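You operate a simulated robot arm through the tools that you are given. There is no shell and no other tool.

You run a simulated robot arm. Do the job below in one go: nothing can be reset, and whatever is moved stays where it is left.

JOB
Put things in order on the top of the long steel bench. At the end: the silver steel fitting is on the blue bottle plate; the teal stopper is on the silver tin; the tall black stopper is in the red bin; the black sleeve is on the brown small carton; whatever was shut is shut again. Leave all else as you found it, and nothing knocked over.
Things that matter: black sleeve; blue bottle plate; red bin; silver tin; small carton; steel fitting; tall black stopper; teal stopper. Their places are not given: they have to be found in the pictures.

Only the result counts: the job must be done as asked and must still hold three seconds after the hand-in. Knocking over, shifting, dropping, spilling or breaking anything else fails it. Lids that push on must go on centred and level and be pressed home; caps that screw on are set level and turned clockwise until they are tight.

ROBOT AND FRAMES
A 6-joint arm with a two-finger parallel gripper, fixed in place. Base frame: the origin is on the floor under the middle of its stand, x ahead of it, y to its left, z up; the work surface is at about z = 850. Lengths are in mm, angles in degrees, forces in N, time in s.
With the tool pointing down near the work surface it reaches from about 260 to 680 mm from the base axis. Its first joint turns from -66.0 to 66.0 degrees. Payload 2.9 kg.
The TCP is the grasp point between the finger pads, 30 mm short of the fingertips. In the tool frame z runs along the fingers and y along their closing line. The gripper opens to 110 mm. The fingers are 20 mm wide and 10 mm thick; the gripper's body (48 by 112 mm) begins 55 mm behind the TCP.
Orientation is told as [roll, pitch, yaw] about the base's x, y, z axes, in that order, counted from this pose: with the fingers straight down and closing along the base's y, the tool's x points along the base's -x, its y along +y and its z along -z.

CONTROLS
- The arm moves only by the tool nudge_tool. Its argument "commands" is a list of rows, each an object (a shift or turn left out is 0, a gripper value left out holds the last) with "dp": the shift along the base's x, y, z in units of 500 mm (1.0 is 500 mm), a list of three; "dr": the turn, a rotation vector about the base's x, y, z in units of 180 degrees (1.0 is 180 degrees), a list of three; "hand": the gripper command, from -1 (shut) to 1 (fully open), values between in proportion. In form: [{"dp": [dx, dy, dz], "dr": [ax, ay, az], "hand": hand}, ...]. A call has 1 to 20 rows; each row is the pose to reach, as a shift and turn from the pose commanded when the call began. A call with a number of a shift or a turn outside -1 to 1 is refused whole. Each row takes 0.2 s and may step no farther than 50 mm and 8.6 degrees from the row before; otherwise, or with a gripper value out of range, the whole call is refused. Where a pose cannot be reached the arm comes as near as it can. A force on the tool above 40 N (or 10 N above the force at the start of the call, whichever is more), or a blocked arm, ends the call early, and 0.2 s more pass. The fingers move at their own pace (about 108 mm/s each) and stop on an object; they squeeze with about 37 N. The grip force told is the motor's: it shows also when the fingers shut on nothing. Time passes only in rows, and 0.2 s behind the last, so rows that repeat a pose let the fingers close. It gives the time, the measured TCP pose, the force on the tool (base axes), the opening and the grip force at its end, in the units of the frame above (readings bear some noise), with the torque about the TCP (base axes, N m) and any sound that the robot's microphone picked up, and new pictures: "pictures" is both (left out), scene, wrist or none.
- Cameras (640 x 400 px; columns grow to the right, rows downward): "scene" is fixed at [80.8, 453.6, 1360.9]; the picture's right is [-0.55, -0.83, 0.00], its down [-0.51, 0.34, -0.79] and it looks along [0.66, -0.44, -0.62] (base axes); focal length 288 px, centre (320, 200). "wrist" rides on the gripper at [72, 17, -103] in the tool frame; the picture's right is [-0.23, 0.97, 0.00], its down [-0.76, -0.18, -0.62] and it looks along [-0.61, -0.14, 0.78] (tool axes); focal length 222 px, centre (320, 200).
- locate(camera, pixels): for up to 12 pixels [column, row] of the newest picture of that camera ("zoom" is the newest enlarged one), the place [x, y, z] in the base frame of the surface seen there, good to about 2 mm, but the place of the scene camera against the robot may be out by one fixed shift of up to 25 mm in any direction. The clock stands still meanwhile.
- zoom(camera, box): a new picture of the part [left, top, right, bottom] of that camera's present view, enlarged. The clock stands still meanwhile.
- hand_in(): hands the job in; it is judged then, once.

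Open the gripper and draw the arm clear of the work before you hand the job in, unless the task says otherwise.

The tools are called by a JSON object that holds its "api" and its "payload". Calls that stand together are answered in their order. nudge_tool: Moves the arm, as the interface text tells. Its arguments: {"type":"object","properties":{"commands":{"type":"array"},"pictures":{"type":"string","enum":["both","scene","wrist","none"]}},"required":["commands"]} The other tools are called the same way: locate (camera, pixels) gives the place of the surface under pixels of a picture; zoom (camera, box) takes an enlarged picture of a part of a camera's view; hand_in () hands the job in.

At the start:

```text
t: 0.0
tcp_pos: [388.0, -1.7, 1194.6]
orientation: [0.0, 0.0, 0.0]
force: [0.3, 0.7, -0.2]
torque: [-0.02, 0.01, 0.0]
gripper_width: 109.9
gripper_force: 0.1
```

scene: 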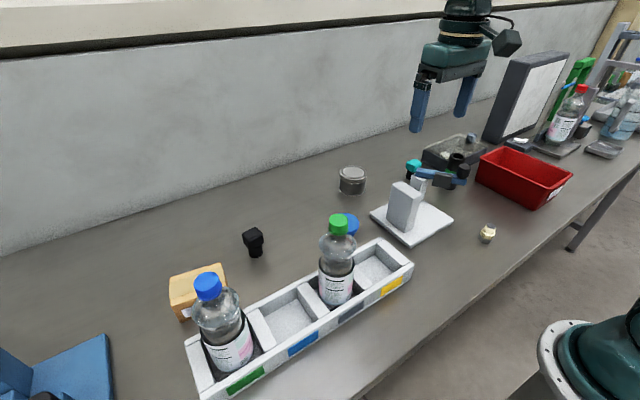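
wrist: 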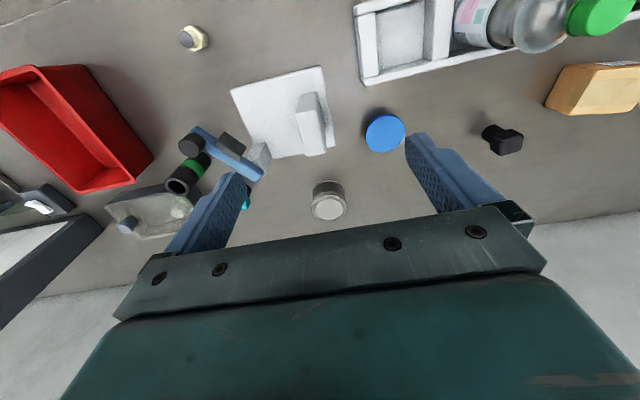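

The scene shows a rack with bottles, a brown carton at about (197,288), a black item at (253,242), a silver tin at (352,180), a blue disc at (350,224), a clutter group at (440,165) and the red bin at (522,177). I'll zoom in to identify each thing.

{"api": "zoom", "payload": {"camera": "scene", "box": [380, 120, 540, 220]}}

{"api": "zoom", "payload": {"camera": "wrist", "box": [90, 80, 290, 250]}}

{"api": "zoom", "payload": {"camera": "scene", "box": [150, 200, 400, 360]}}

{"api": "zoom", "payload": {"camera": "scene", "box": [470, 50, 640, 180]}}

```text
4.00 times, centred on (460, 170) of scene
```

zoom: 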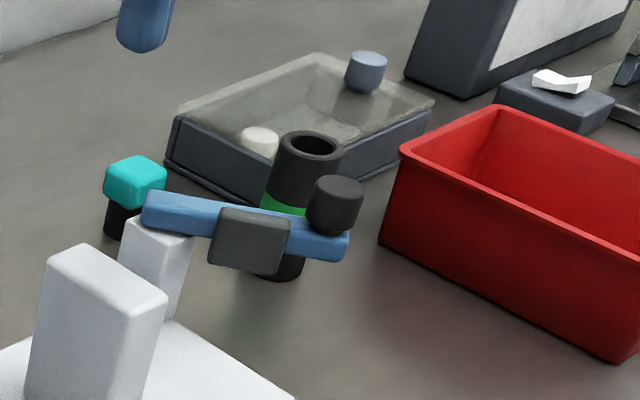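

```text
2.35 times, centred on (190, 165) of wrist
```

zoom: 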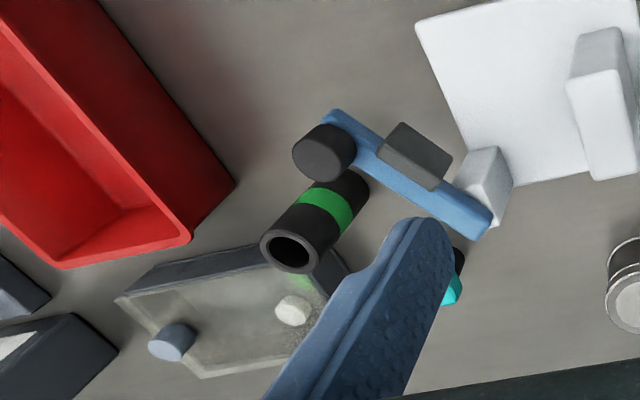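

```text
2.50 times, centred on (275, 280) of scene
```

zoom: 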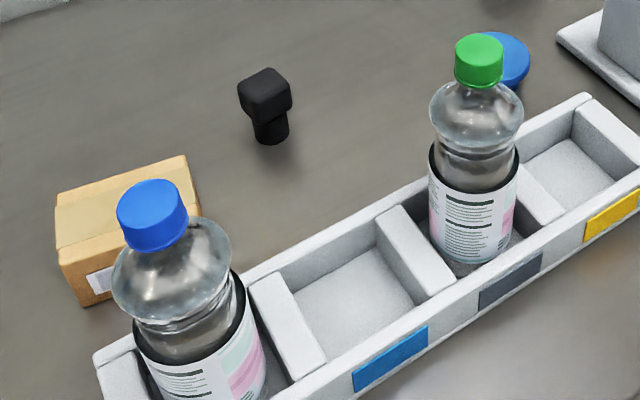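

```text
3.08 times, centred on (555, 115) of scene
```

zoom: 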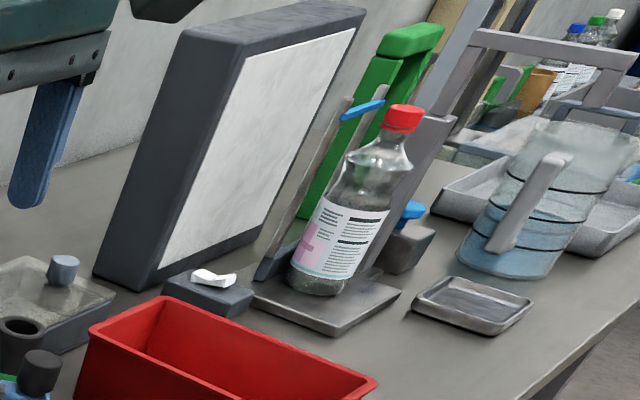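

I need a closer look at the item at scene (487,232), the items in the clear-lidded case, the blue disc and the lower-left blue object.

{"api": "zoom", "payload": {"camera": "scene", "box": [460, 210, 520, 250]}}

{"api": "zoom", "payload": {"camera": "scene", "box": [410, 125, 500, 195]}}

{"api": "zoom", "payload": {"camera": "scene", "box": [0, 300, 160, 400]}}

{"api": "zoom", "payload": {"camera": "wrist", "box": [290, 60, 540, 230]}}

{"api": "zoom", "payload": {"camera": "wrist", "box": [150, 10, 250, 80]}}

```text
10.00 times, centred on (490, 230) of scene
```

zoom: 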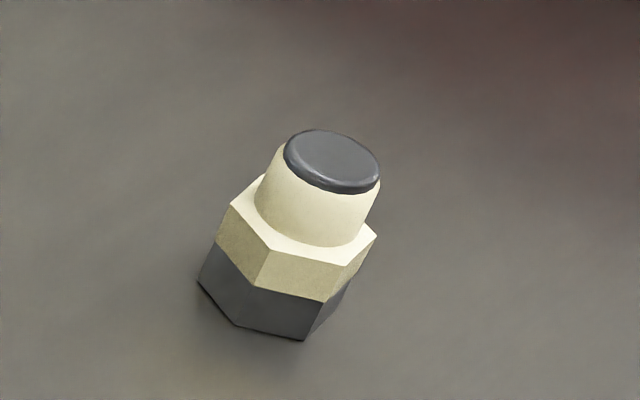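

```text
5.71 times, centred on (455, 160) of scene
```

zoom: 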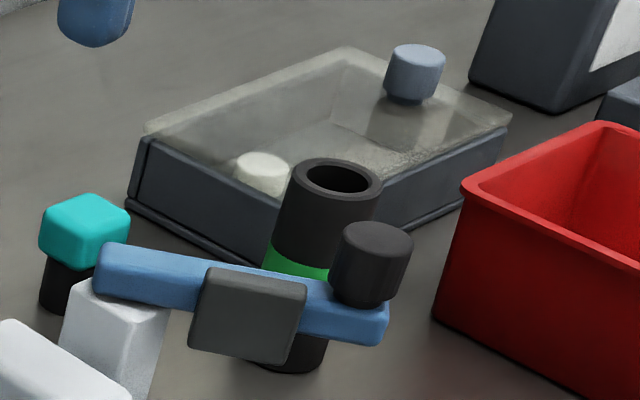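

```text
4.00 times, centred on (80, 350) of scene
```

zoom: 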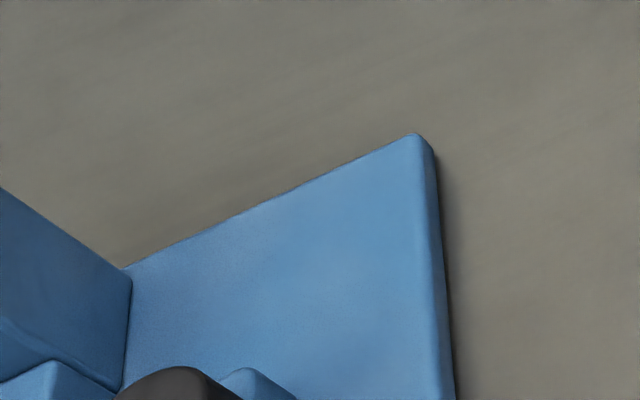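

```text
2.35 times, centred on (415, 145) of wrist
```

zoom: 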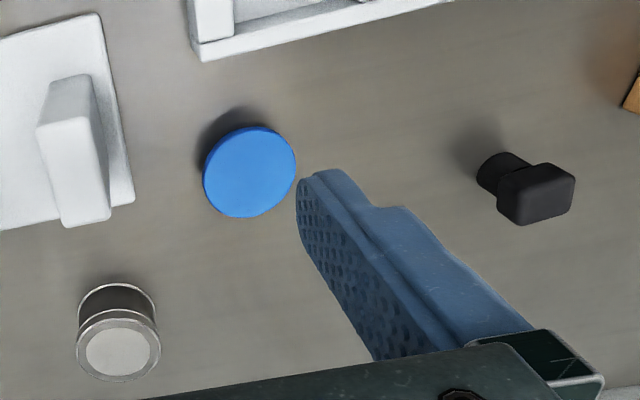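

```text
5.71 times, centred on (200, 45) of wrist
```

zoom: 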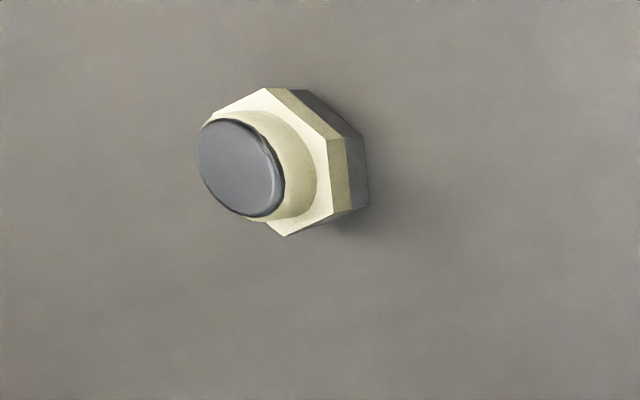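

Now I'll measure the main items through the wrist camera, which has no fixed shift, and the same ones in the scene picture to find that camera's offset.

{"api": "locate", "payload": {"camera": "wrist", "pixels": [[385, 133], [367, 145], [403, 128], [328, 208], [193, 38], [509, 143], [190, 145], [176, 186], [128, 225], [318, 122], [240, 100], [590, 90]]}}

{"api": "locate", "payload": {"camera": "scene", "pixels": [[352, 171], [487, 226], [253, 232], [464, 170], [457, 158], [472, 136], [413, 162], [350, 222], [195, 275], [337, 222], [207, 282], [445, 184]]}}

```text
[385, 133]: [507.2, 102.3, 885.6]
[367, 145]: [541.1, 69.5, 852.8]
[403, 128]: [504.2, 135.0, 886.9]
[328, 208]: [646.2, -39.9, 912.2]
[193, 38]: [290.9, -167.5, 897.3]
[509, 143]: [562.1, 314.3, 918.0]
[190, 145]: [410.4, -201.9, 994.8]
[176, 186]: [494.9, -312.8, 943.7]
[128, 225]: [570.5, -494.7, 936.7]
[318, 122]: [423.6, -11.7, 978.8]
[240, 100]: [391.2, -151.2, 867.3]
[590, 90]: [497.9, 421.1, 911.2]
```

```text
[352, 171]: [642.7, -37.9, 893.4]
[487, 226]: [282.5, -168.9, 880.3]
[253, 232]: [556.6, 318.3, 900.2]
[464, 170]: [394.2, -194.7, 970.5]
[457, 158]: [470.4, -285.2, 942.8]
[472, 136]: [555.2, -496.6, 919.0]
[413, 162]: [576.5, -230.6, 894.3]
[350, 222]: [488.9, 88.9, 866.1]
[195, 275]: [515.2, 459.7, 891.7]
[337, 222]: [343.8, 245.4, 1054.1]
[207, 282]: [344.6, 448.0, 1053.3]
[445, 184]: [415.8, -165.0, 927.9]
```

The blue disc sits at z≈886 around (507,102), the tin top at z≈912 around (646,-40), and the black stopper at (562,314). I'll move the wrist camera over the right-hand cluster at a safe height to see the case, sleeve and blue arm.

{"api": "nudge_tool", "payload": {"commands": [{"dp": [-0.05, -0.08, 0]}, {"dp": [-0.08, -0.16, 0]}, {"dp": [-0.1, -0.24, 0]}, {"dp": [-0.1, -0.32, 0]}, {"dp": [-0.1, -0.4, 0]}, {"dp": [-0.1, -0.46, 0]}, {"dp": [-0.1, -0.5, 0]}, {"dp": [-0.1, -0.5, 0]}]}}

```text
t: 1.8
tcp_pos: [337.1, -250.4, 1195.9]
orientation: [0.1, 0.0, 0.0]
force: [-0.3, 0.3, 0.0]
torque: [0.0, 0.01, 0.0]
gripper_width: 110.1
gripper_force: 0.0
```

scene: 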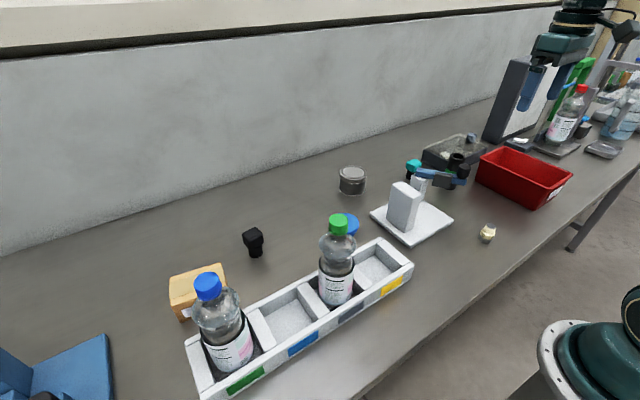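
wrist: 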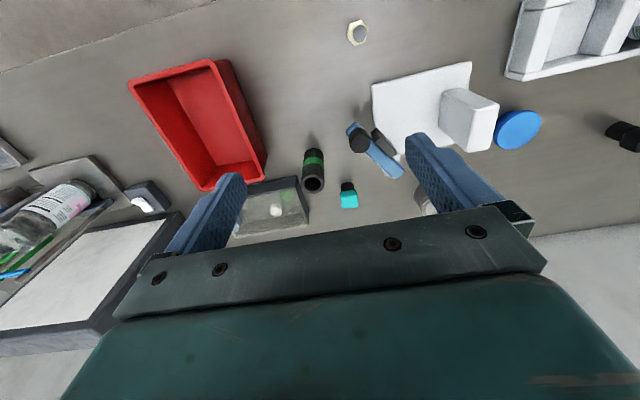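

The wrist now shows the case at (275,205), sleeve at (313,170), teal stopper at (349,195), and the white-based fixture with a blue arm at (380,150). I'll zoom in on these.

{"api": "zoom", "payload": {"camera": "wrist", "box": [220, 120, 420, 245]}}

{"api": "zoom", "payload": {"camera": "wrist", "box": [330, 50, 560, 190]}}

{"api": "locate", "payload": {"camera": "wrist", "pixels": [[275, 210], [300, 180], [310, 228], [243, 190], [313, 186], [349, 200], [349, 186], [360, 138], [386, 160], [384, 138], [472, 108], [360, 30]]}}

```text
3.20 times, centred on (320, 182) of wrist
```

zoom: 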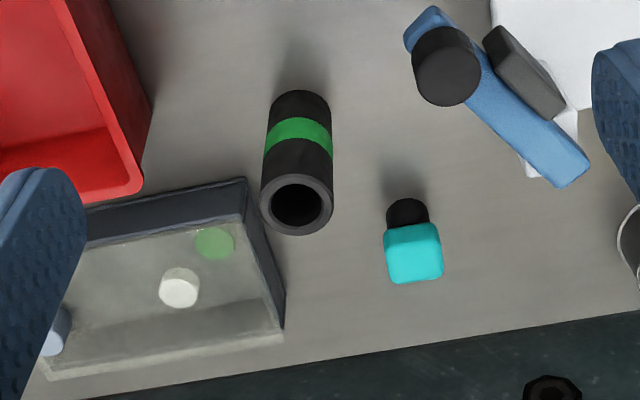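

```text
2.78 times, centred on (445, 120) of wrist
```

zoom: 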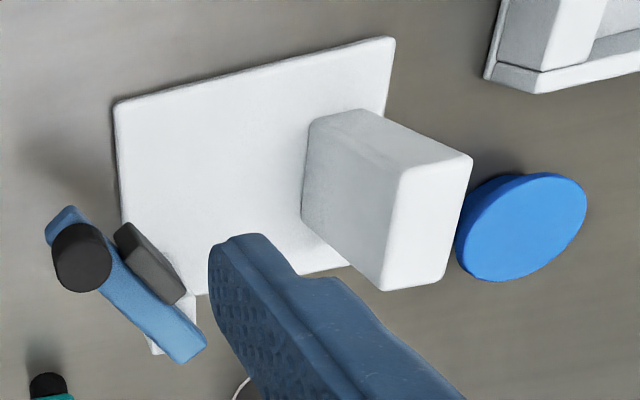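

```text
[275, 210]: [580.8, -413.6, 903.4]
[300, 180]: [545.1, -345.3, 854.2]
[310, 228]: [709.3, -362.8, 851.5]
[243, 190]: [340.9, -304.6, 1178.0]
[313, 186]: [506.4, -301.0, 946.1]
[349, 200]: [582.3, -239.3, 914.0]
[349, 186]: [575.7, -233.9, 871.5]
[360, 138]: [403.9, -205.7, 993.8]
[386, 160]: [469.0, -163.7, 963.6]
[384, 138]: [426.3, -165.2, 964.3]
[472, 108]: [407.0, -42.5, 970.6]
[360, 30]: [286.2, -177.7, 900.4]
```

The case at about (580,-410) holds a white piece and something green under its clear lid. I'll move in for a closer look at it, and at the fitting on the bench at (286,-177).

{"api": "nudge_tool", "payload": {"commands": [{"dp": [0.0, -0.08, 0]}, {"dp": [0.02, -0.16, 0]}, {"dp": [0.05, -0.22, -0.03]}, {"dp": [0.07, -0.24, -0.08]}, {"dp": [0.07, -0.24, -0.12]}, {"dp": [0.07, -0.24, -0.12]}], "pictures": "wrist"}}

```text
t: 3.2
tcp_pos: [372.3, -368.4, 1134.0]
orientation: [0.0, 0.1, 0.0]
force: [-0.1, -0.4, -0.7]
torque: [0.01, -0.02, -0.02]
gripper_width: 109.9
gripper_force: 0.0
```

wrist: 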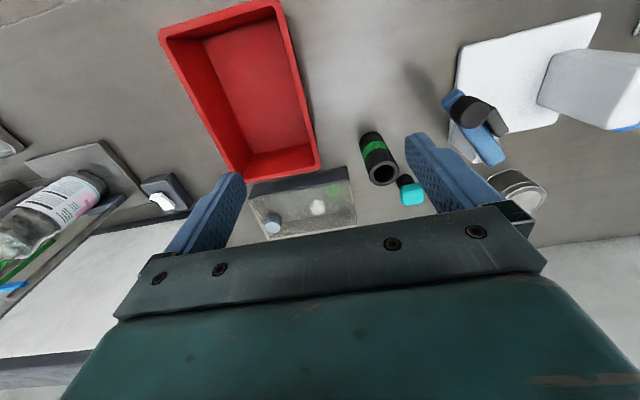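

{"api": "zoom", "payload": {"camera": "wrist", "box": [230, 150, 370, 240]}}

{"api": "locate", "payload": {"camera": "wrist", "pixels": [[272, 222], [251, 198], [347, 180], [347, 166], [356, 225], [270, 236], [317, 206], [335, 190], [248, 182], [317, 170], [285, 20], [175, 45]]}}

```text
4.44 times, centred on (300, 195) of wrist
```

zoom: 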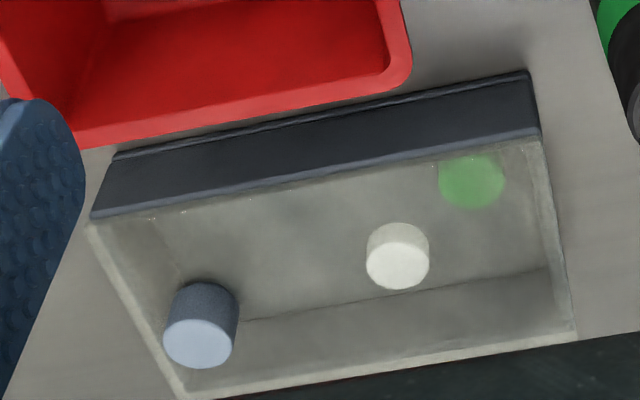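

```text
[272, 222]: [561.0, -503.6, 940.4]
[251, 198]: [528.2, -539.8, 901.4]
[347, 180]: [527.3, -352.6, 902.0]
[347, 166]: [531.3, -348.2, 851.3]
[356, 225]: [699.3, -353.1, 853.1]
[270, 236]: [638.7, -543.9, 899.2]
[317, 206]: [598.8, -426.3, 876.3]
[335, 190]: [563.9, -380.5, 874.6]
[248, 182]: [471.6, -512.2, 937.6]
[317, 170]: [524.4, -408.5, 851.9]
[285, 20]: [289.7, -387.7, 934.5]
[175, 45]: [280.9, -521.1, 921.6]
```

The case spans about x 528–640, y -352 to -540 with its lid top at z≈901 and a knob at (561,-504,940). Now I'll turn the wrist by +90° and look closely at the bench fitting near (287,-173).

{"api": "nudge_tool", "payload": {"commands": [{"dp": [-0.02, 0.04, 0], "dr": [0, 0, 0.045]}, {"dp": [-0.04, 0.08, 0], "dr": [0, 0, 0.09]}, {"dp": [-0.06, 0.12, -0.02], "dr": [0, 0, 0.135]}, {"dp": [-0.08, 0.16, -0.04], "dr": [0, 0, 0.18]}, {"dp": [-0.1, 0.2, -0.06], "dr": [0, 0, 0.225]}, {"dp": [-0.12, 0.22, -0.08], "dr": [0, 0, 0.27]}, {"dp": [-0.14, 0.24, -0.1], "dr": [0, 0, 0.315]}, {"dp": [-0.16, 0.26, -0.14], "dr": [0, 0, 0.36]}, {"dp": [-0.18, 0.26, -0.18], "dr": [0, 0, 0.405]}, {"dp": [-0.18, 0.26, -0.22], "dr": [0, 0, 0.45]}, {"dp": [-0.18, 0.26, -0.24], "dr": [0, 0, 0.49]}, {"dp": [-0.18, 0.26, -0.26], "dr": [0, 0, 0.5]}, {"dp": [-0.18, 0.26, -0.26], "dr": [0, 0, 0.5]}], "pictures": "both"}}

```text
t: 6.0
tcp_pos: [283.2, -240.1, 1004.4]
orientation: [0.0, 0.0, 90.1]
force: [-0.2, -1.0, 0.1]
torque: [0.0, 0.0, 0.02]
gripper_width: 109.8
gripper_force: 0.0
```

scene: 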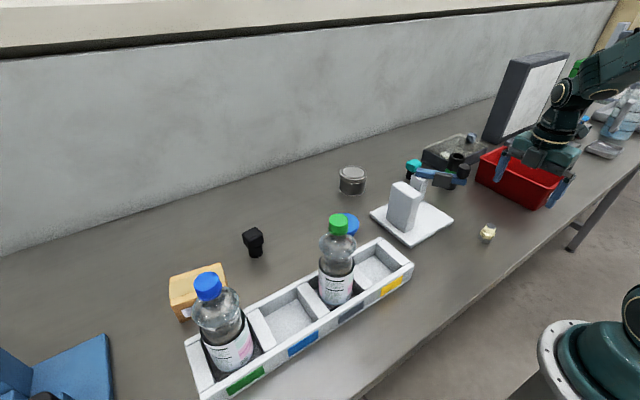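
wrist: 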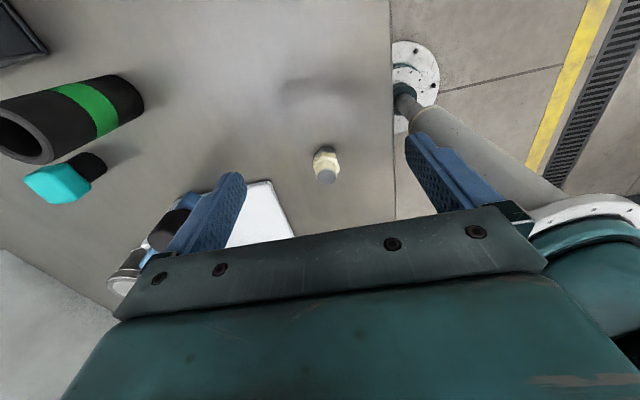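

{"api": "zoom", "payload": {"camera": "wrist", "box": [290, 130, 370, 200]}}

{"api": "locate", "payload": {"camera": "wrist", "pixels": [[328, 180], [322, 155], [334, 157], [315, 165], [90, 165], [60, 185], [40, 180], [20, 140], [110, 90], [70, 270], [265, 215], [180, 215]]}}

```text
5.71 times, centred on (330, 165) of wrist
```

zoom: 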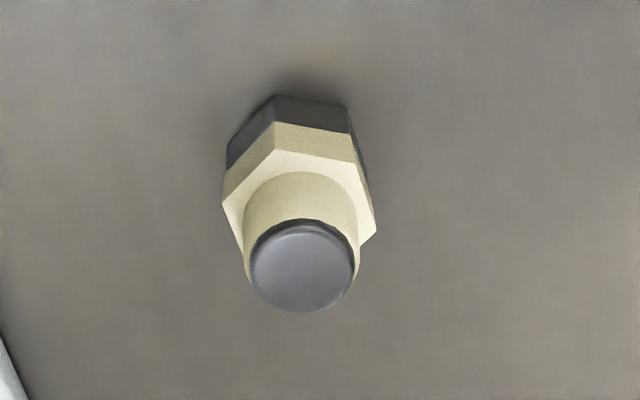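

```text
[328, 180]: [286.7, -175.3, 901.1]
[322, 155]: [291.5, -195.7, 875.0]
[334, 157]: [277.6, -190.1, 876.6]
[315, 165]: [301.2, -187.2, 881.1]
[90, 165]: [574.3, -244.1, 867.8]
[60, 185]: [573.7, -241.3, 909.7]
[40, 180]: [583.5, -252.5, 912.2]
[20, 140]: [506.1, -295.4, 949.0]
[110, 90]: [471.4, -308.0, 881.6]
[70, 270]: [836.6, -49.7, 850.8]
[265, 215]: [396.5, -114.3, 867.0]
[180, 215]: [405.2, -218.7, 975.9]
```

The bench fitting is a cream/grey hex piece about 50 mm tall at (287,-175). Before deciding, I'll survey the left side of the bench, keeping high above the bottles (caps at z≈1075).

{"api": "nudge_tool", "payload": {"commands": [{"dp": [0.0, 0.0, 0.1]}, {"dp": [0.02, 0.04, 0.19]}, {"dp": [0.05, 0.1, 0.26]}, {"dp": [0.08, 0.18, 0.3]}, {"dp": [0.1, 0.27, 0.3]}, {"dp": [0.12, 0.36, 0.3]}, {"dp": [0.12, 0.45, 0.3]}, {"dp": [0.12, 0.54, 0.3]}, {"dp": [0.12, 0.63, 0.3]}, {"dp": [0.12, 0.7, 0.3]}, {"dp": [0.12, 0.7, 0.3]}], "pictures": "both"}}

```text
refused: row 2 steps farther than a row can; nothing moved
```

The second row stepped a hair too far; I'll use smaller steps.

{"api": "nudge_tool", "payload": {"commands": [{"dp": [0.0, 0.0, 0.09]}, {"dp": [0.02, 0.02, 0.17]}, {"dp": [0.04, 0.06, 0.24]}, {"dp": [0.06, 0.13, 0.29]}, {"dp": [0.08, 0.22, 0.3]}, {"dp": [0.1, 0.31, 0.3]}, {"dp": [0.12, 0.4, 0.3]}, {"dp": [0.12, 0.49, 0.3]}, {"dp": [0.12, 0.58, 0.3]}, {"dp": [0.12, 0.67, 0.3]}, {"dp": [0.12, 0.74, 0.3]}, {"dp": [0.12, 0.74, 0.3]}], "pictures": "both"}}

```text
t: 8.6
tcp_pos: [341.0, 130.4, 1154.1]
orientation: [0.0, 0.0, 90.0]
force: [-0.1, -0.6, 0.1]
torque: [0.02, 0.0, -0.02]
gripper_width: 110.1
gripper_force: 0.1
```

scene: 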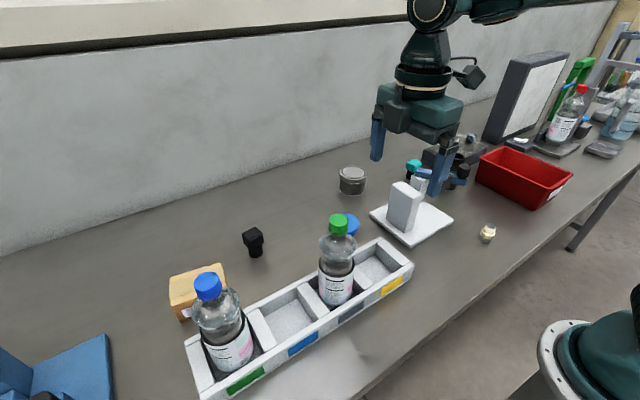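
wrist: 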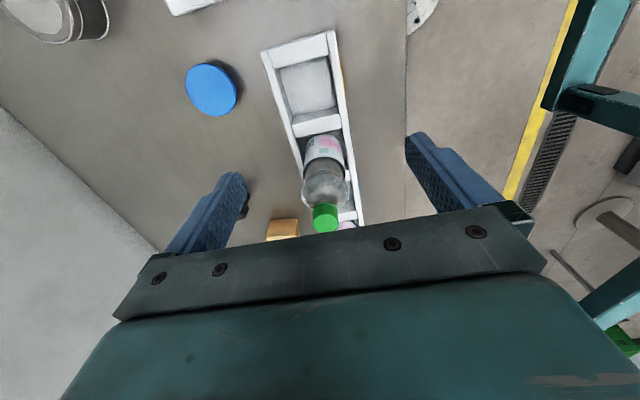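

The wrist now shows the blue disc at (210,89), the rack cell at (305,85), the green-capped bottle and the carton at (283,228). I'll zoom in on them.

{"api": "zoom", "payload": {"camera": "wrist", "box": [150, 20, 370, 160]}}

{"api": "zoom", "payload": {"camera": "wrist", "box": [0, 0, 140, 90]}}

{"api": "locate", "payload": {"camera": "wrist", "pixels": [[210, 89], [188, 92], [235, 95], [205, 66], [218, 113], [237, 82], [305, 85], [303, 45], [327, 35], [263, 52], [283, 222], [298, 236]]}}

```text
2.86 times, centred on (260, 90) of wrist
```

zoom: 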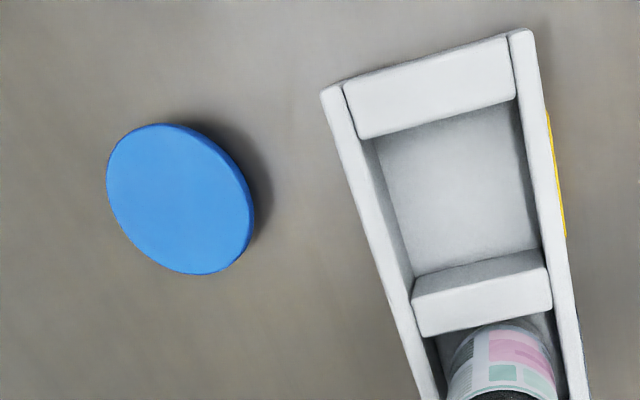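

```text
4.44 times, centred on (70, 45) of wrist
```

zoom: 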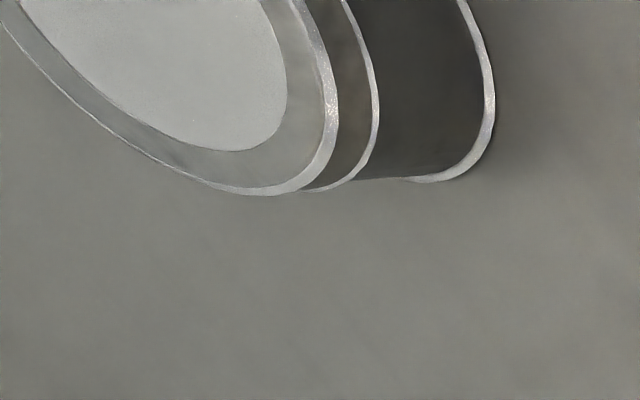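

```text
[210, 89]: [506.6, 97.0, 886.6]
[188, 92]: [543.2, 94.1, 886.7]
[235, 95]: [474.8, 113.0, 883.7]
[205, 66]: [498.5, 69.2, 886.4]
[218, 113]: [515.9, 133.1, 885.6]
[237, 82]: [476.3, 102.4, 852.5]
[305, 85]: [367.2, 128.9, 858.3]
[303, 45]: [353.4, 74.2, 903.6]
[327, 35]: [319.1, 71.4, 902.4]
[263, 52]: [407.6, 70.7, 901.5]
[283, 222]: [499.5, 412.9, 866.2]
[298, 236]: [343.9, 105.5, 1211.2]
```

The blue disc is about 68 mm across, centred near (508,101), with its top at z≈886. I'll continue left to see the carton, black stopper and the blue structure in the scene's lower left.

{"api": "nudge_tool", "payload": {"commands": [{"dp": [0.0, 0.05, 0.05]}, {"dp": [0.02, 0.13, 0.07]}, {"dp": [0.05, 0.22, 0.07]}, {"dp": [0.05, 0.31, 0.07]}, {"dp": [0.05, 0.38, 0.07]}, {"dp": [0.05, 0.42, 0.07]}, {"dp": [0.05, 0.42, 0.07]}], "pictures": "both"}}

```text
t: 10.2
tcp_pos: [368.2, 340.4, 1190.5]
orientation: [0.1, 0.1, 90.0]
force: [0.7, -0.6, -0.2]
torque: [-0.04, -0.03, -0.01]
gripper_width: 110.1
gripper_force: 0.2
```

scene: 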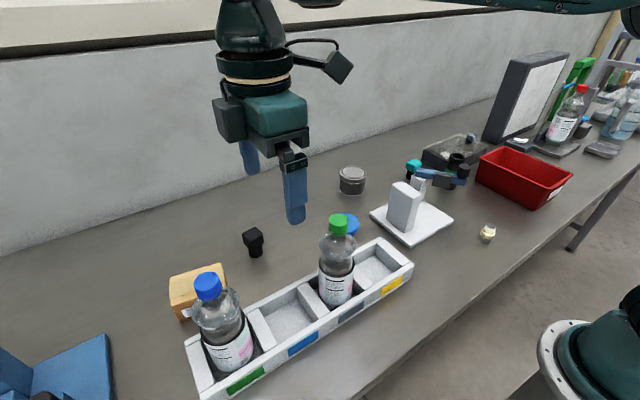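
wrist: 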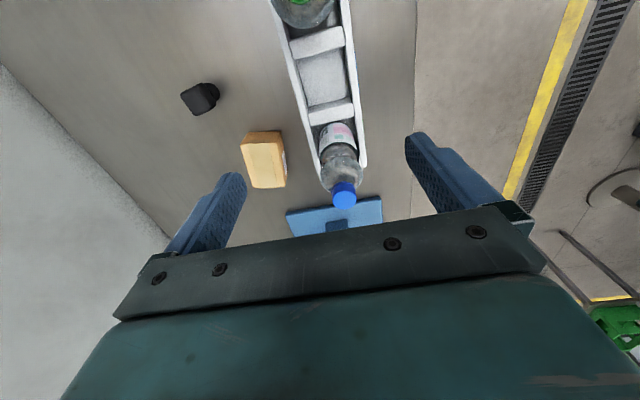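

A blue plate-like structure shows at wrist (335,215), beyond the carton. I'll zoom and measure it.

{"api": "zoom", "payload": {"camera": "wrist", "box": [230, 120, 410, 240]}}

{"api": "zoom", "payload": {"camera": "wrist", "box": [150, 60, 300, 200]}}

{"api": "locate", "payload": {"camera": "wrist", "pixels": [[310, 222], [375, 205], [338, 222], [287, 213], [244, 143], [281, 140], [254, 187], [286, 184], [200, 98], [185, 96], [213, 88], [203, 113]]}}

```text
3.33 times, centred on (320, 180) of wrist
```

zoom: 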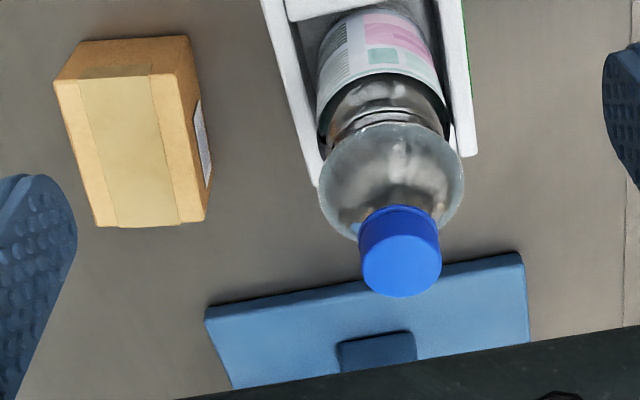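

```text
2.86 times, centred on (225, 130) of wrist
```

zoom: 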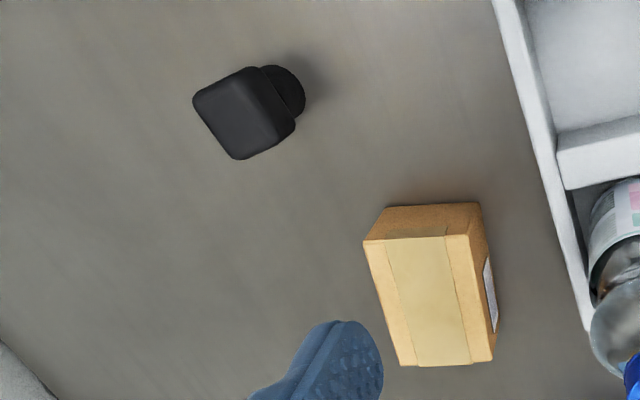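

```text
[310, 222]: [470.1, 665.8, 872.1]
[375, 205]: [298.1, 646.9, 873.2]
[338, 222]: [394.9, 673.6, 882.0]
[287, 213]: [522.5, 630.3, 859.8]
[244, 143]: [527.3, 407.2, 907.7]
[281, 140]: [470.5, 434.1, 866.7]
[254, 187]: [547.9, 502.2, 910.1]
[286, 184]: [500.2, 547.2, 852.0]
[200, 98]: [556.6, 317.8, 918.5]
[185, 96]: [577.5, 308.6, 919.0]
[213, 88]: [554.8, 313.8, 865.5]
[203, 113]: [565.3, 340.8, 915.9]
```

The blue structure at y≈640+ is out of reach, so the blue disc on its low stem is the likely bottle plate. Now I'll zoom hard on the case contents and disc from the scene camera.

{"api": "zoom", "payload": {"camera": "scene", "box": [420, 125, 492, 170]}}

{"api": "zoom", "payload": {"camera": "scene", "box": [320, 195, 384, 235]}}

{"api": "zoom", "payload": {"camera": "scene", "box": [330, 155, 378, 205]}}

{"api": "zoom", "payload": {"camera": "scene", "box": [490, 60, 640, 165]}}

```text
8.89 times, centred on (456, 148) of scene
```

zoom: 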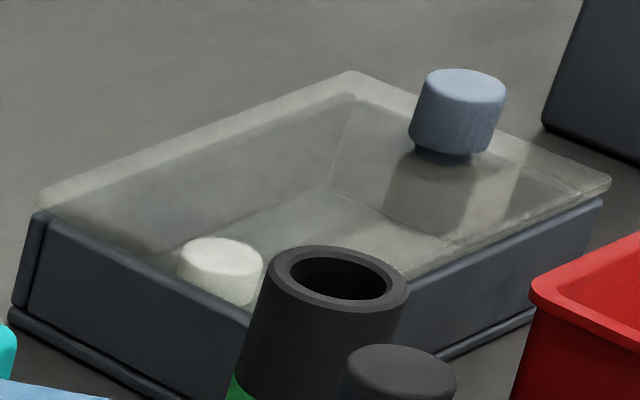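

```text
10.00 times, centred on (352, 215) of scene
```

zoom: 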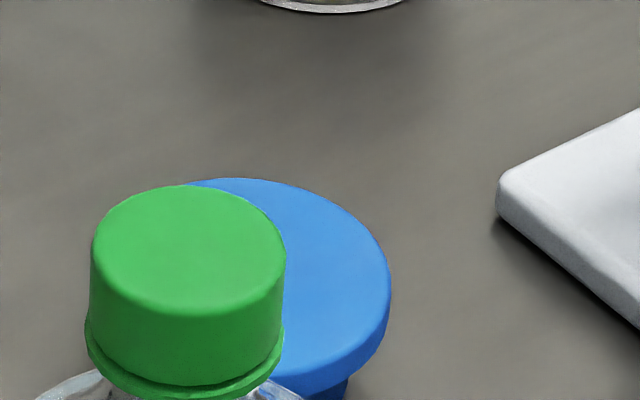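

```text
8.00 times, centred on (354, 180) of scene
```

zoom: 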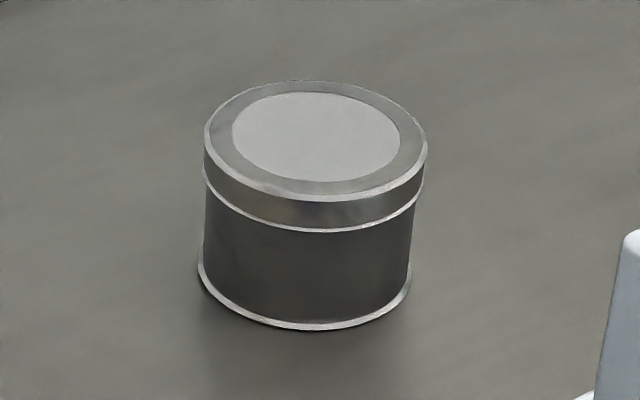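

```text
3.81 times, centred on (565, 112) of scene
```

zoom: 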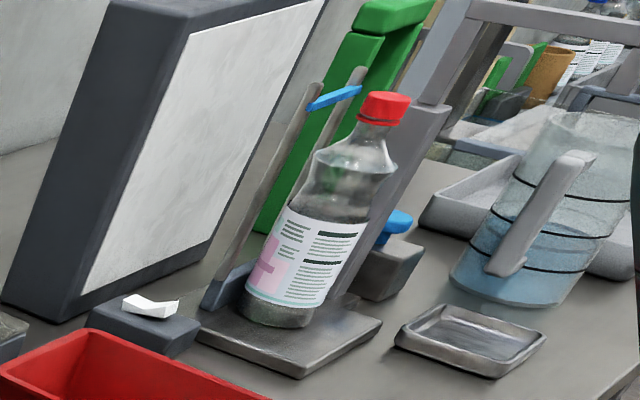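

The case has a clear lid with one knob and a pale cylinder inside, and it lies beyond about 735 mm radius. While I'm on this side I'll look at the black stopper near (562,316) from above with yaw back at 0.

{"api": "nudge_tool", "payload": {"commands": [{"dp": [0.02, 0, 0], "dr": [0, 0, -0.045]}, {"dp": [0.04, 0, 0], "dr": [0, 0, -0.09]}, {"dp": [0.06, 0, 0], "dr": [0, 0, -0.135]}, {"dp": [0.08, 0, 0], "dr": [0, 0, -0.18]}, {"dp": [0.1, 0, 0], "dr": [0, 0, -0.225]}, {"dp": [0.12, 0, 0], "dr": [0, 0, -0.27]}, {"dp": [0.14, 0, -0.05], "dr": [0, 0, -0.315]}, {"dp": [0.16, 0, -0.1], "dr": [0, 0, -0.36]}, {"dp": [0.16, 0, -0.15], "dr": [0, 0, -0.405]}, {"dp": [0.16, 0, -0.2], "dr": [0, 0, -0.45]}, {"dp": [0.16, 0, -0.24], "dr": [0, 0, -0.49]}, {"dp": [0.16, 0, -0.26], "dr": [0, 0, -0.5]}, {"dp": [0.16, 0, -0.26], "dr": [0, 0, -0.5]}], "pictures": "wrist"}}

```text
t: 13.0
tcp_pos: [448.2, 338.9, 1061.1]
orientation: [-0.1, 0.0, -0.2]
force: [-1.1, -0.3, -0.3]
torque: [-0.02, 0.01, -0.01]
gripper_width: 110.0
gripper_force: 0.1
```

wrist: 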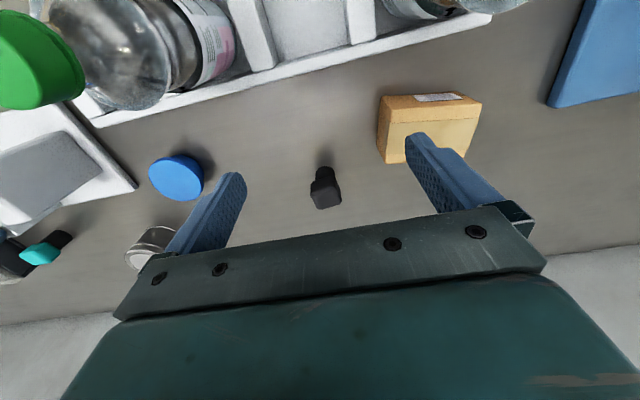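

The stopper is at wrist (325,188) and the carton at (428,128). I'll zoom and locate the corners of each.

{"api": "zoom", "payload": {"camera": "wrist", "box": [295, 145, 359, 215]}}

{"api": "zoom", "payload": {"camera": "wrist", "box": [365, 80, 495, 180]}}

{"api": "locate", "payload": {"camera": "wrist", "pixels": [[325, 197], [313, 191], [318, 207], [336, 189], [340, 203], [324, 172], [316, 178], [333, 175], [380, 100], [390, 122], [476, 128], [430, 150]]}}

```text
5.71 times, centred on (327, 180) of wrist
```

zoom: 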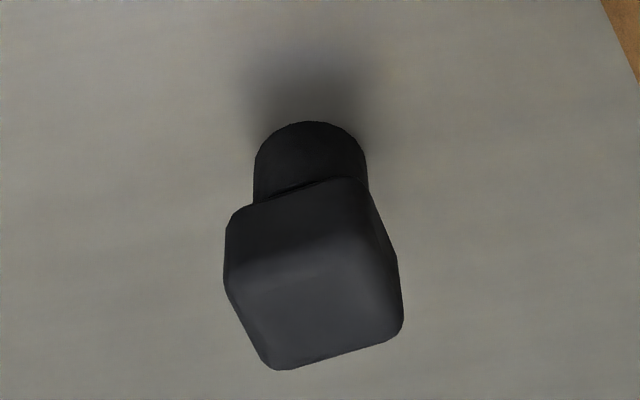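

```text
4.00 times, centred on (430, 130) of wrist
```

zoom: 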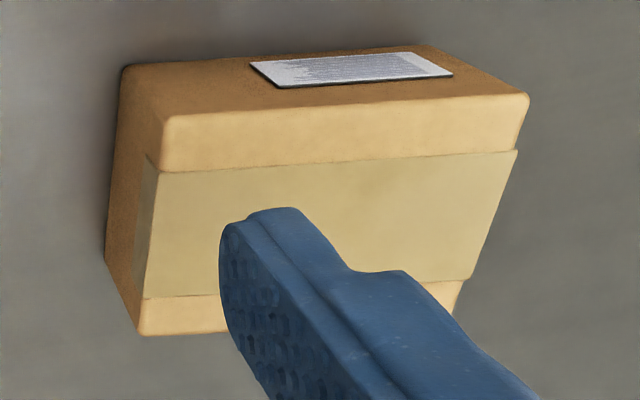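

```text
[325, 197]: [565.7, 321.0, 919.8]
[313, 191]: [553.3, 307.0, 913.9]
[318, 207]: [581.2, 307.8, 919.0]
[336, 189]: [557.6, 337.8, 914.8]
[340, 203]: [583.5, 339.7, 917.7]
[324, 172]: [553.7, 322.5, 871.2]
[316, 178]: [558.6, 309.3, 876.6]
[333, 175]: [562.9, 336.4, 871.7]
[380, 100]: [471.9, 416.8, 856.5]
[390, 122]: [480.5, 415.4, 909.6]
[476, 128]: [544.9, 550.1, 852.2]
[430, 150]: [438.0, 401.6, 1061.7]
```

The stopper's head is about 31 mm square, aligned with the base axes, centred near (568,323) with its top at z≈919. I'll move above it with the fingers at about 70 mm open, and check.

{"api": "nudge_tool", "payload": {"commands": [{"dp": [0.08, -0.01, 0.0], "hand": 0.3}, {"dp": [0.16, -0.02, -0.02], "hand": 0.3}, {"dp": [0.24, -0.03, -0.06], "hand": 0.3}, {"dp": [0.24, -0.03, -0.13], "hand": 0.3}, {"dp": [0.24, -0.03, -0.15], "hand": 0.3}, {"dp": [0.24, -0.03, -0.15], "hand": 0.3}], "pictures": "both"}}

```text
t: 14.4
tcp_pos: [566.9, 323.4, 985.0]
orientation: [0.0, 0.0, 0.0]
force: [0.6, -0.4, -0.1]
torque: [0.03, -0.01, 0.02]
gripper_width: 71.6
gripper_force: 0.2
```

scene: 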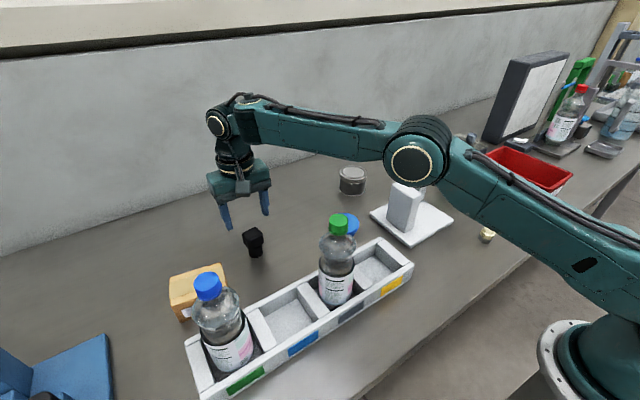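
wrist: 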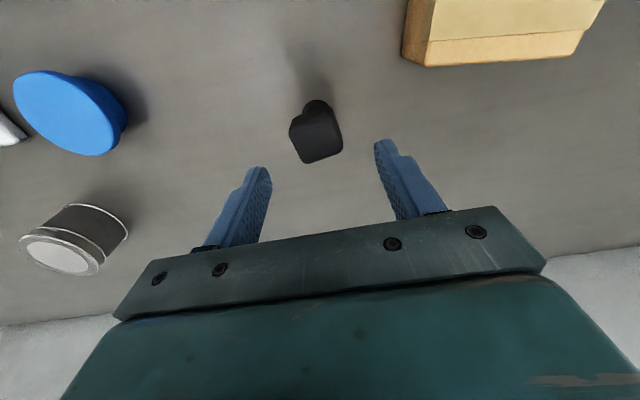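

The stopper is now at wrist (316,132) between the fingers. I'll refine its top-face corners before descending.

{"api": "zoom", "payload": {"camera": "wrist", "box": [275, 85, 355, 175]}}

{"api": "locate", "payload": {"camera": "wrist", "pixels": [[318, 145], [305, 160], [341, 150], [293, 135], [332, 122], [318, 102], [291, 125], [300, 150], [337, 135], [325, 155]]}}

```text
4.44 times, centred on (315, 130) of wrist
```

zoom: 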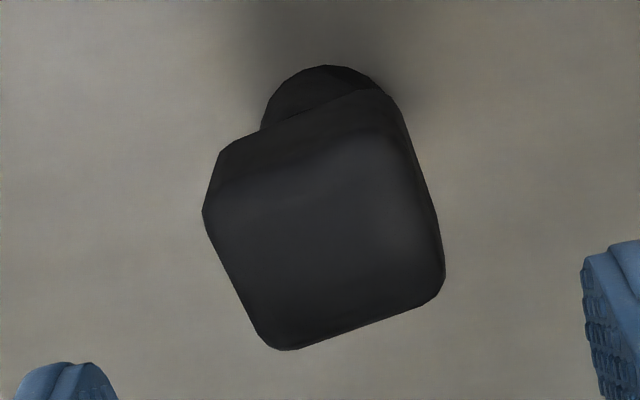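

```text
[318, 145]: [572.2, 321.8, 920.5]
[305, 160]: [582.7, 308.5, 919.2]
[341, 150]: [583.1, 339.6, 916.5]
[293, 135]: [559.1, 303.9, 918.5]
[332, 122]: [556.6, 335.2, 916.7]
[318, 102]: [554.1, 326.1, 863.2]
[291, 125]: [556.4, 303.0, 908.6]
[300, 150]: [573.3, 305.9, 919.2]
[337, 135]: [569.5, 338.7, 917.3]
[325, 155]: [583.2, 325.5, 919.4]
```

The head is turned by about 9–10° about z, centred near (568.5,322). I'll yaw the gripper by 9°, descend to TCP z≈903 and close.

{"api": "nudge_tool", "payload": {"commands": [{"dp": [0, -0.002, 0], "dr": [0, 0, 0.025], "hand": 0.3}, {"dp": [0, -0.002, 0], "dr": [0, 0, 0.05], "hand": 0.3}, {"dp": [0, -0.002, -0.05], "dr": [0, 0, 0.05], "hand": 0.3}, {"dp": [0, -0.002, -0.1], "dr": [0, 0, 0.05], "hand": 0.3}, {"dp": [0, -0.002, -0.14], "dr": [0, 0, 0.05], "hand": 0.3}, {"dp": [0, -0.002, -0.163], "dr": [0, 0, 0.05], "hand": 0.3}, {"dp": [0, -0.002, -0.163], "dr": [0, 0, 0.05], "hand": 0.3}, {"dp": [0, -0.002, -0.163], "dr": [0, 0, 0.05], "hand": -1}, {"dp": [0, -0.002, -0.163], "dr": [0, 0, 0.05], "hand": -1}, {"dp": [0, -0.002, -0.163], "dr": [0, 0, 0.05], "hand": -1}], "pictures": "both"}}

```text
t: 16.6
tcp_pos: [566.7, 323.0, 904.6]
orientation: [-0.1, 0.0, 9.0]
force: [-0.2, -0.5, 1.0]
torque: [0.01, -0.01, 0.0]
gripper_width: 39.2
gripper_force: 37.3
```

scene: 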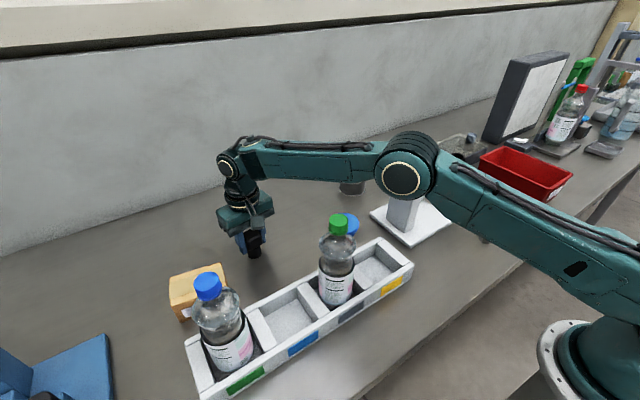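
wrist: 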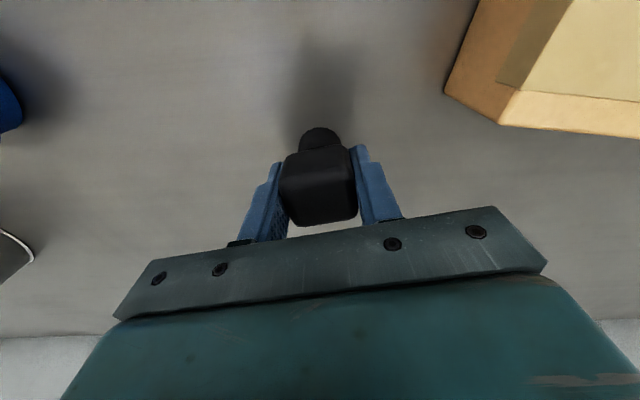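

The stopper is gripped at 39 mm with 37 N. I'll lift it straight up to z≈1155 and check before carrying it across.

{"api": "nudge_tool", "payload": {"commands": [{"dp": [0, 0, 0.05], "hand": -1}, {"dp": [0, 0, 0.13], "hand": -1}, {"dp": [0, 0, 0.22], "hand": -1}, {"dp": [0, 0, 0.31], "hand": -1}, {"dp": [0, 0, 0.4], "hand": -1}, {"dp": [0, 0, 0.49], "hand": -1}, {"dp": [0, 0, 0.51], "hand": -1}, {"dp": [-0.02, -0.08, 0.51], "hand": -1}, {"dp": [-0.04, -0.17, 0.51], "hand": -1}, {"dp": [-0.06, -0.26, 0.51], "hand": -1}, {"dp": [-0.08, -0.35, 0.51], "hand": -1}, {"dp": [-0.1, -0.44, 0.51], "hand": -1}, {"dp": [-0.12, -0.53, 0.51], "hand": -1}, {"dp": [-0.15, -0.62, 0.51], "hand": -1}, {"dp": [-0.18, -0.71, 0.51], "hand": -1}, {"dp": [-0.21, -0.8, 0.51], "hand": -1}, {"dp": [-0.24, -0.89, 0.51], "hand": -1}, {"dp": [-0.27, -0.98, 0.51], "hand": -1}, {"dp": [-0.27, -0.99, 0.51], "hand": -1}], "pictures": "both"}}

```text
t: 20.6
tcp_pos: [433.4, -172.8, 1160.3]
orientation: [0.0, 0.0, 9.0]
force: [-0.9, 0.7, -1.1]
torque: [-0.01, 0.02, 0.03]
gripper_width: 39.0
gripper_force: 36.9
out of reach, approached as far as the arm can: row 5, 6, 7, 8, 9, 10, 11
```

scene: 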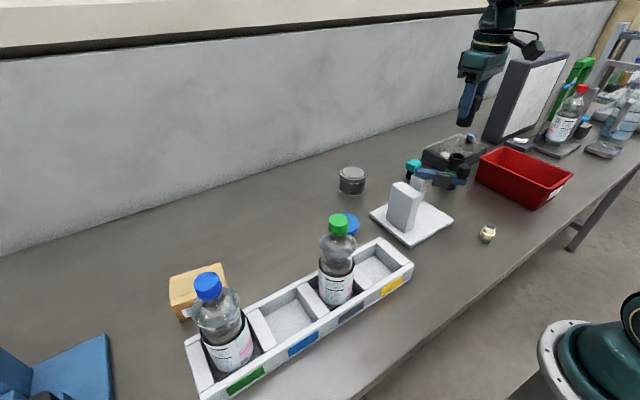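
wrist: 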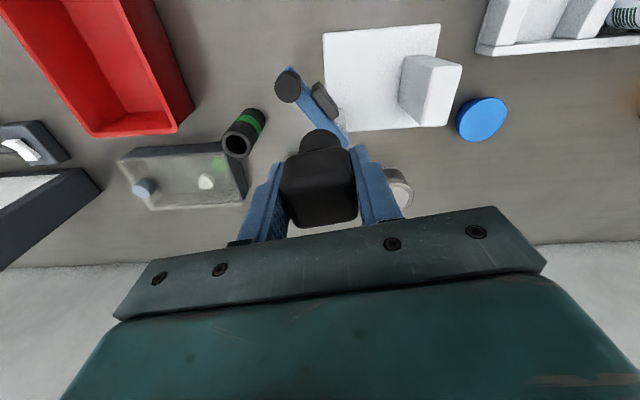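

The stopper is held securely and I'm at (433,-173,1160). Now I'll measure the bin's rim and floor and the case contents from this view.

{"api": "locate", "payload": {"camera": "wrist", "pixels": [[92, 133], [174, 130], [190, 108], [30, 55], [100, 60], [125, 105], [90, 85], [145, 20], [50, 10], [205, 181], [220, 163], [143, 186]]}}

{"api": "zoom", "payload": {"camera": "wrist", "box": [100, 90, 290, 220]}}

{"api": "zoom", "payload": {"camera": "wrist", "box": [0, 0, 220, 145]}}

```text
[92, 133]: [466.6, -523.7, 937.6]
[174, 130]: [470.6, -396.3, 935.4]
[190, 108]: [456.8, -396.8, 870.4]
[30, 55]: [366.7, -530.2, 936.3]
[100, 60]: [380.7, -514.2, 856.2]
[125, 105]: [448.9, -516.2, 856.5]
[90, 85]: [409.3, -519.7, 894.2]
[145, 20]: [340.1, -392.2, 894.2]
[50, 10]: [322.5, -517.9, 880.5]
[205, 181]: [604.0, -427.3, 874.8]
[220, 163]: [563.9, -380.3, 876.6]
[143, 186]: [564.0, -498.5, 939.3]
```

```text
3.08 times, centred on (195, 155) of wrist
```

zoom: 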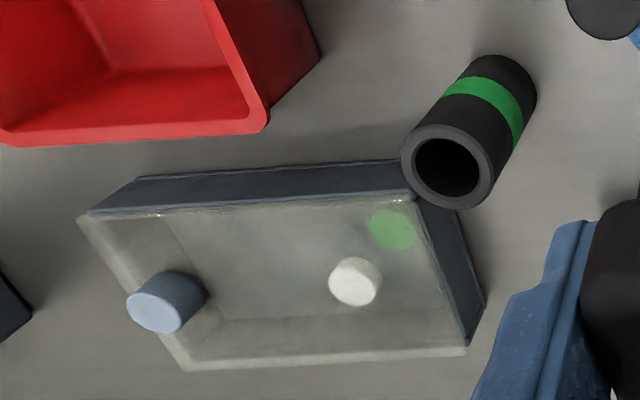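

```text
2.76 times, centred on (110, 72) of wrist
```

zoom: 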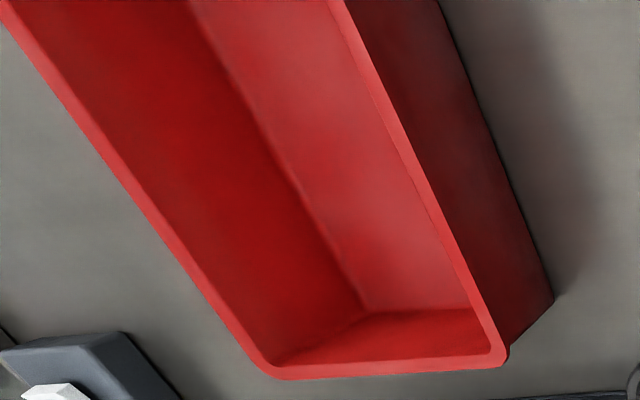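

The bin's rim spans y≈-530…-393 up to x≈470 and its floor is at z≈856, so I'll lower the stopper around (380,-460). I go over with a descending path, stop just above the floor and check the force.

{"api": "nudge_tool", "payload": {"commands": [{"dp": [-0.015, -0.08, -0.02], "dr": [0, 0, -0.01], "hand": -1}, {"dp": [-0.03, -0.16, -0.05], "dr": [0, 0, -0.02], "hand": -1}, {"dp": [-0.045, -0.24, -0.08], "dr": [0, 0, -0.03], "hand": -1}, {"dp": [-0.06, -0.32, -0.11], "dr": [0, 0, -0.04], "hand": -1}, {"dp": [-0.075, -0.4, -0.14], "dr": [0, 0, -0.05], "hand": -1}, {"dp": [-0.09, -0.47, -0.18], "dr": [0, 0, -0.05], "hand": -1}, {"dp": [-0.1, -0.53, -0.22], "dr": [0, 0, -0.05], "hand": -1}, {"dp": [-0.106, -0.5746, -0.25], "dr": [0, 0, -0.05], "hand": -1}, {"dp": [-0.106, -0.5746, -0.25], "dr": [0, 0, -0.05], "hand": -1}], "pictures": "both"}}

```text
t: 22.6
tcp_pos: [376.2, -459.5, 1035.9]
orientation: [0.0, 0.0, -0.1]
force: [0.9, -1.1, 0.1]
torque: [0.01, -0.01, -0.01]
gripper_width: 39.1
gripper_force: 36.7
```

scene: 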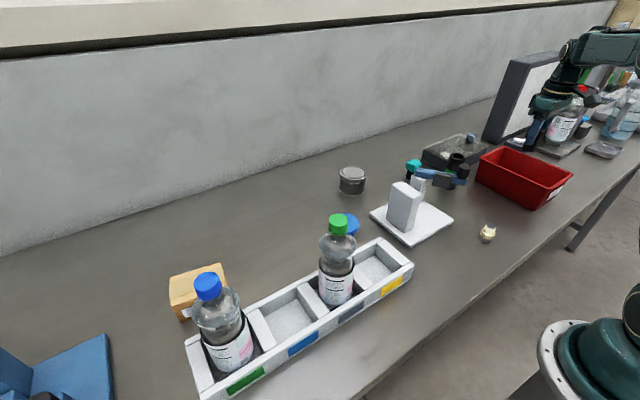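
wrist: 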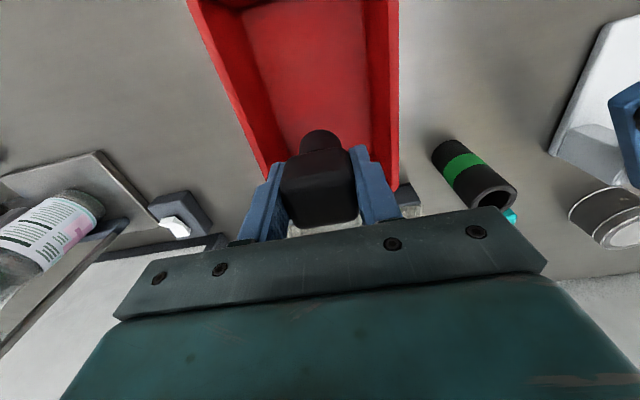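

The stopper hangs centred over the bin (its axis projects to about column 320, between walls at columns 275 and 370). I'll lower it to about 1–2 mm above the floor.

{"api": "nudge_tool", "payload": {"commands": [{"dp": [0, 0, -0.06], "hand": -1}, {"dp": [0, 0, -0.12], "hand": -1}, {"dp": [0, 0, -0.17], "hand": -1}, {"dp": [0, 0, -0.21], "hand": -1}, {"dp": [0, 0, -0.235], "hand": -1}, {"dp": [0, 0, -0.244], "hand": -1}, {"dp": [0, 0, -0.244], "hand": -1}], "pictures": "wrist"}}

```text
t: 24.2
tcp_pos: [379.4, -459.8, 912.6]
orientation: [0.0, 0.1, 0.0]
force: [-0.3, 0.6, -1.1]
torque: [0.02, 0.0, -0.03]
gripper_width: 39.0
gripper_force: 37.1
```

wrist: 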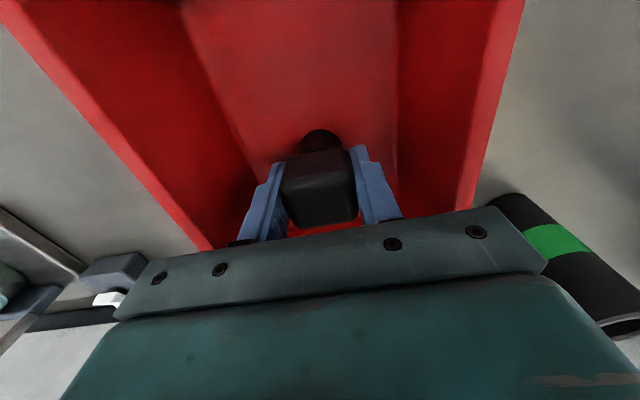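

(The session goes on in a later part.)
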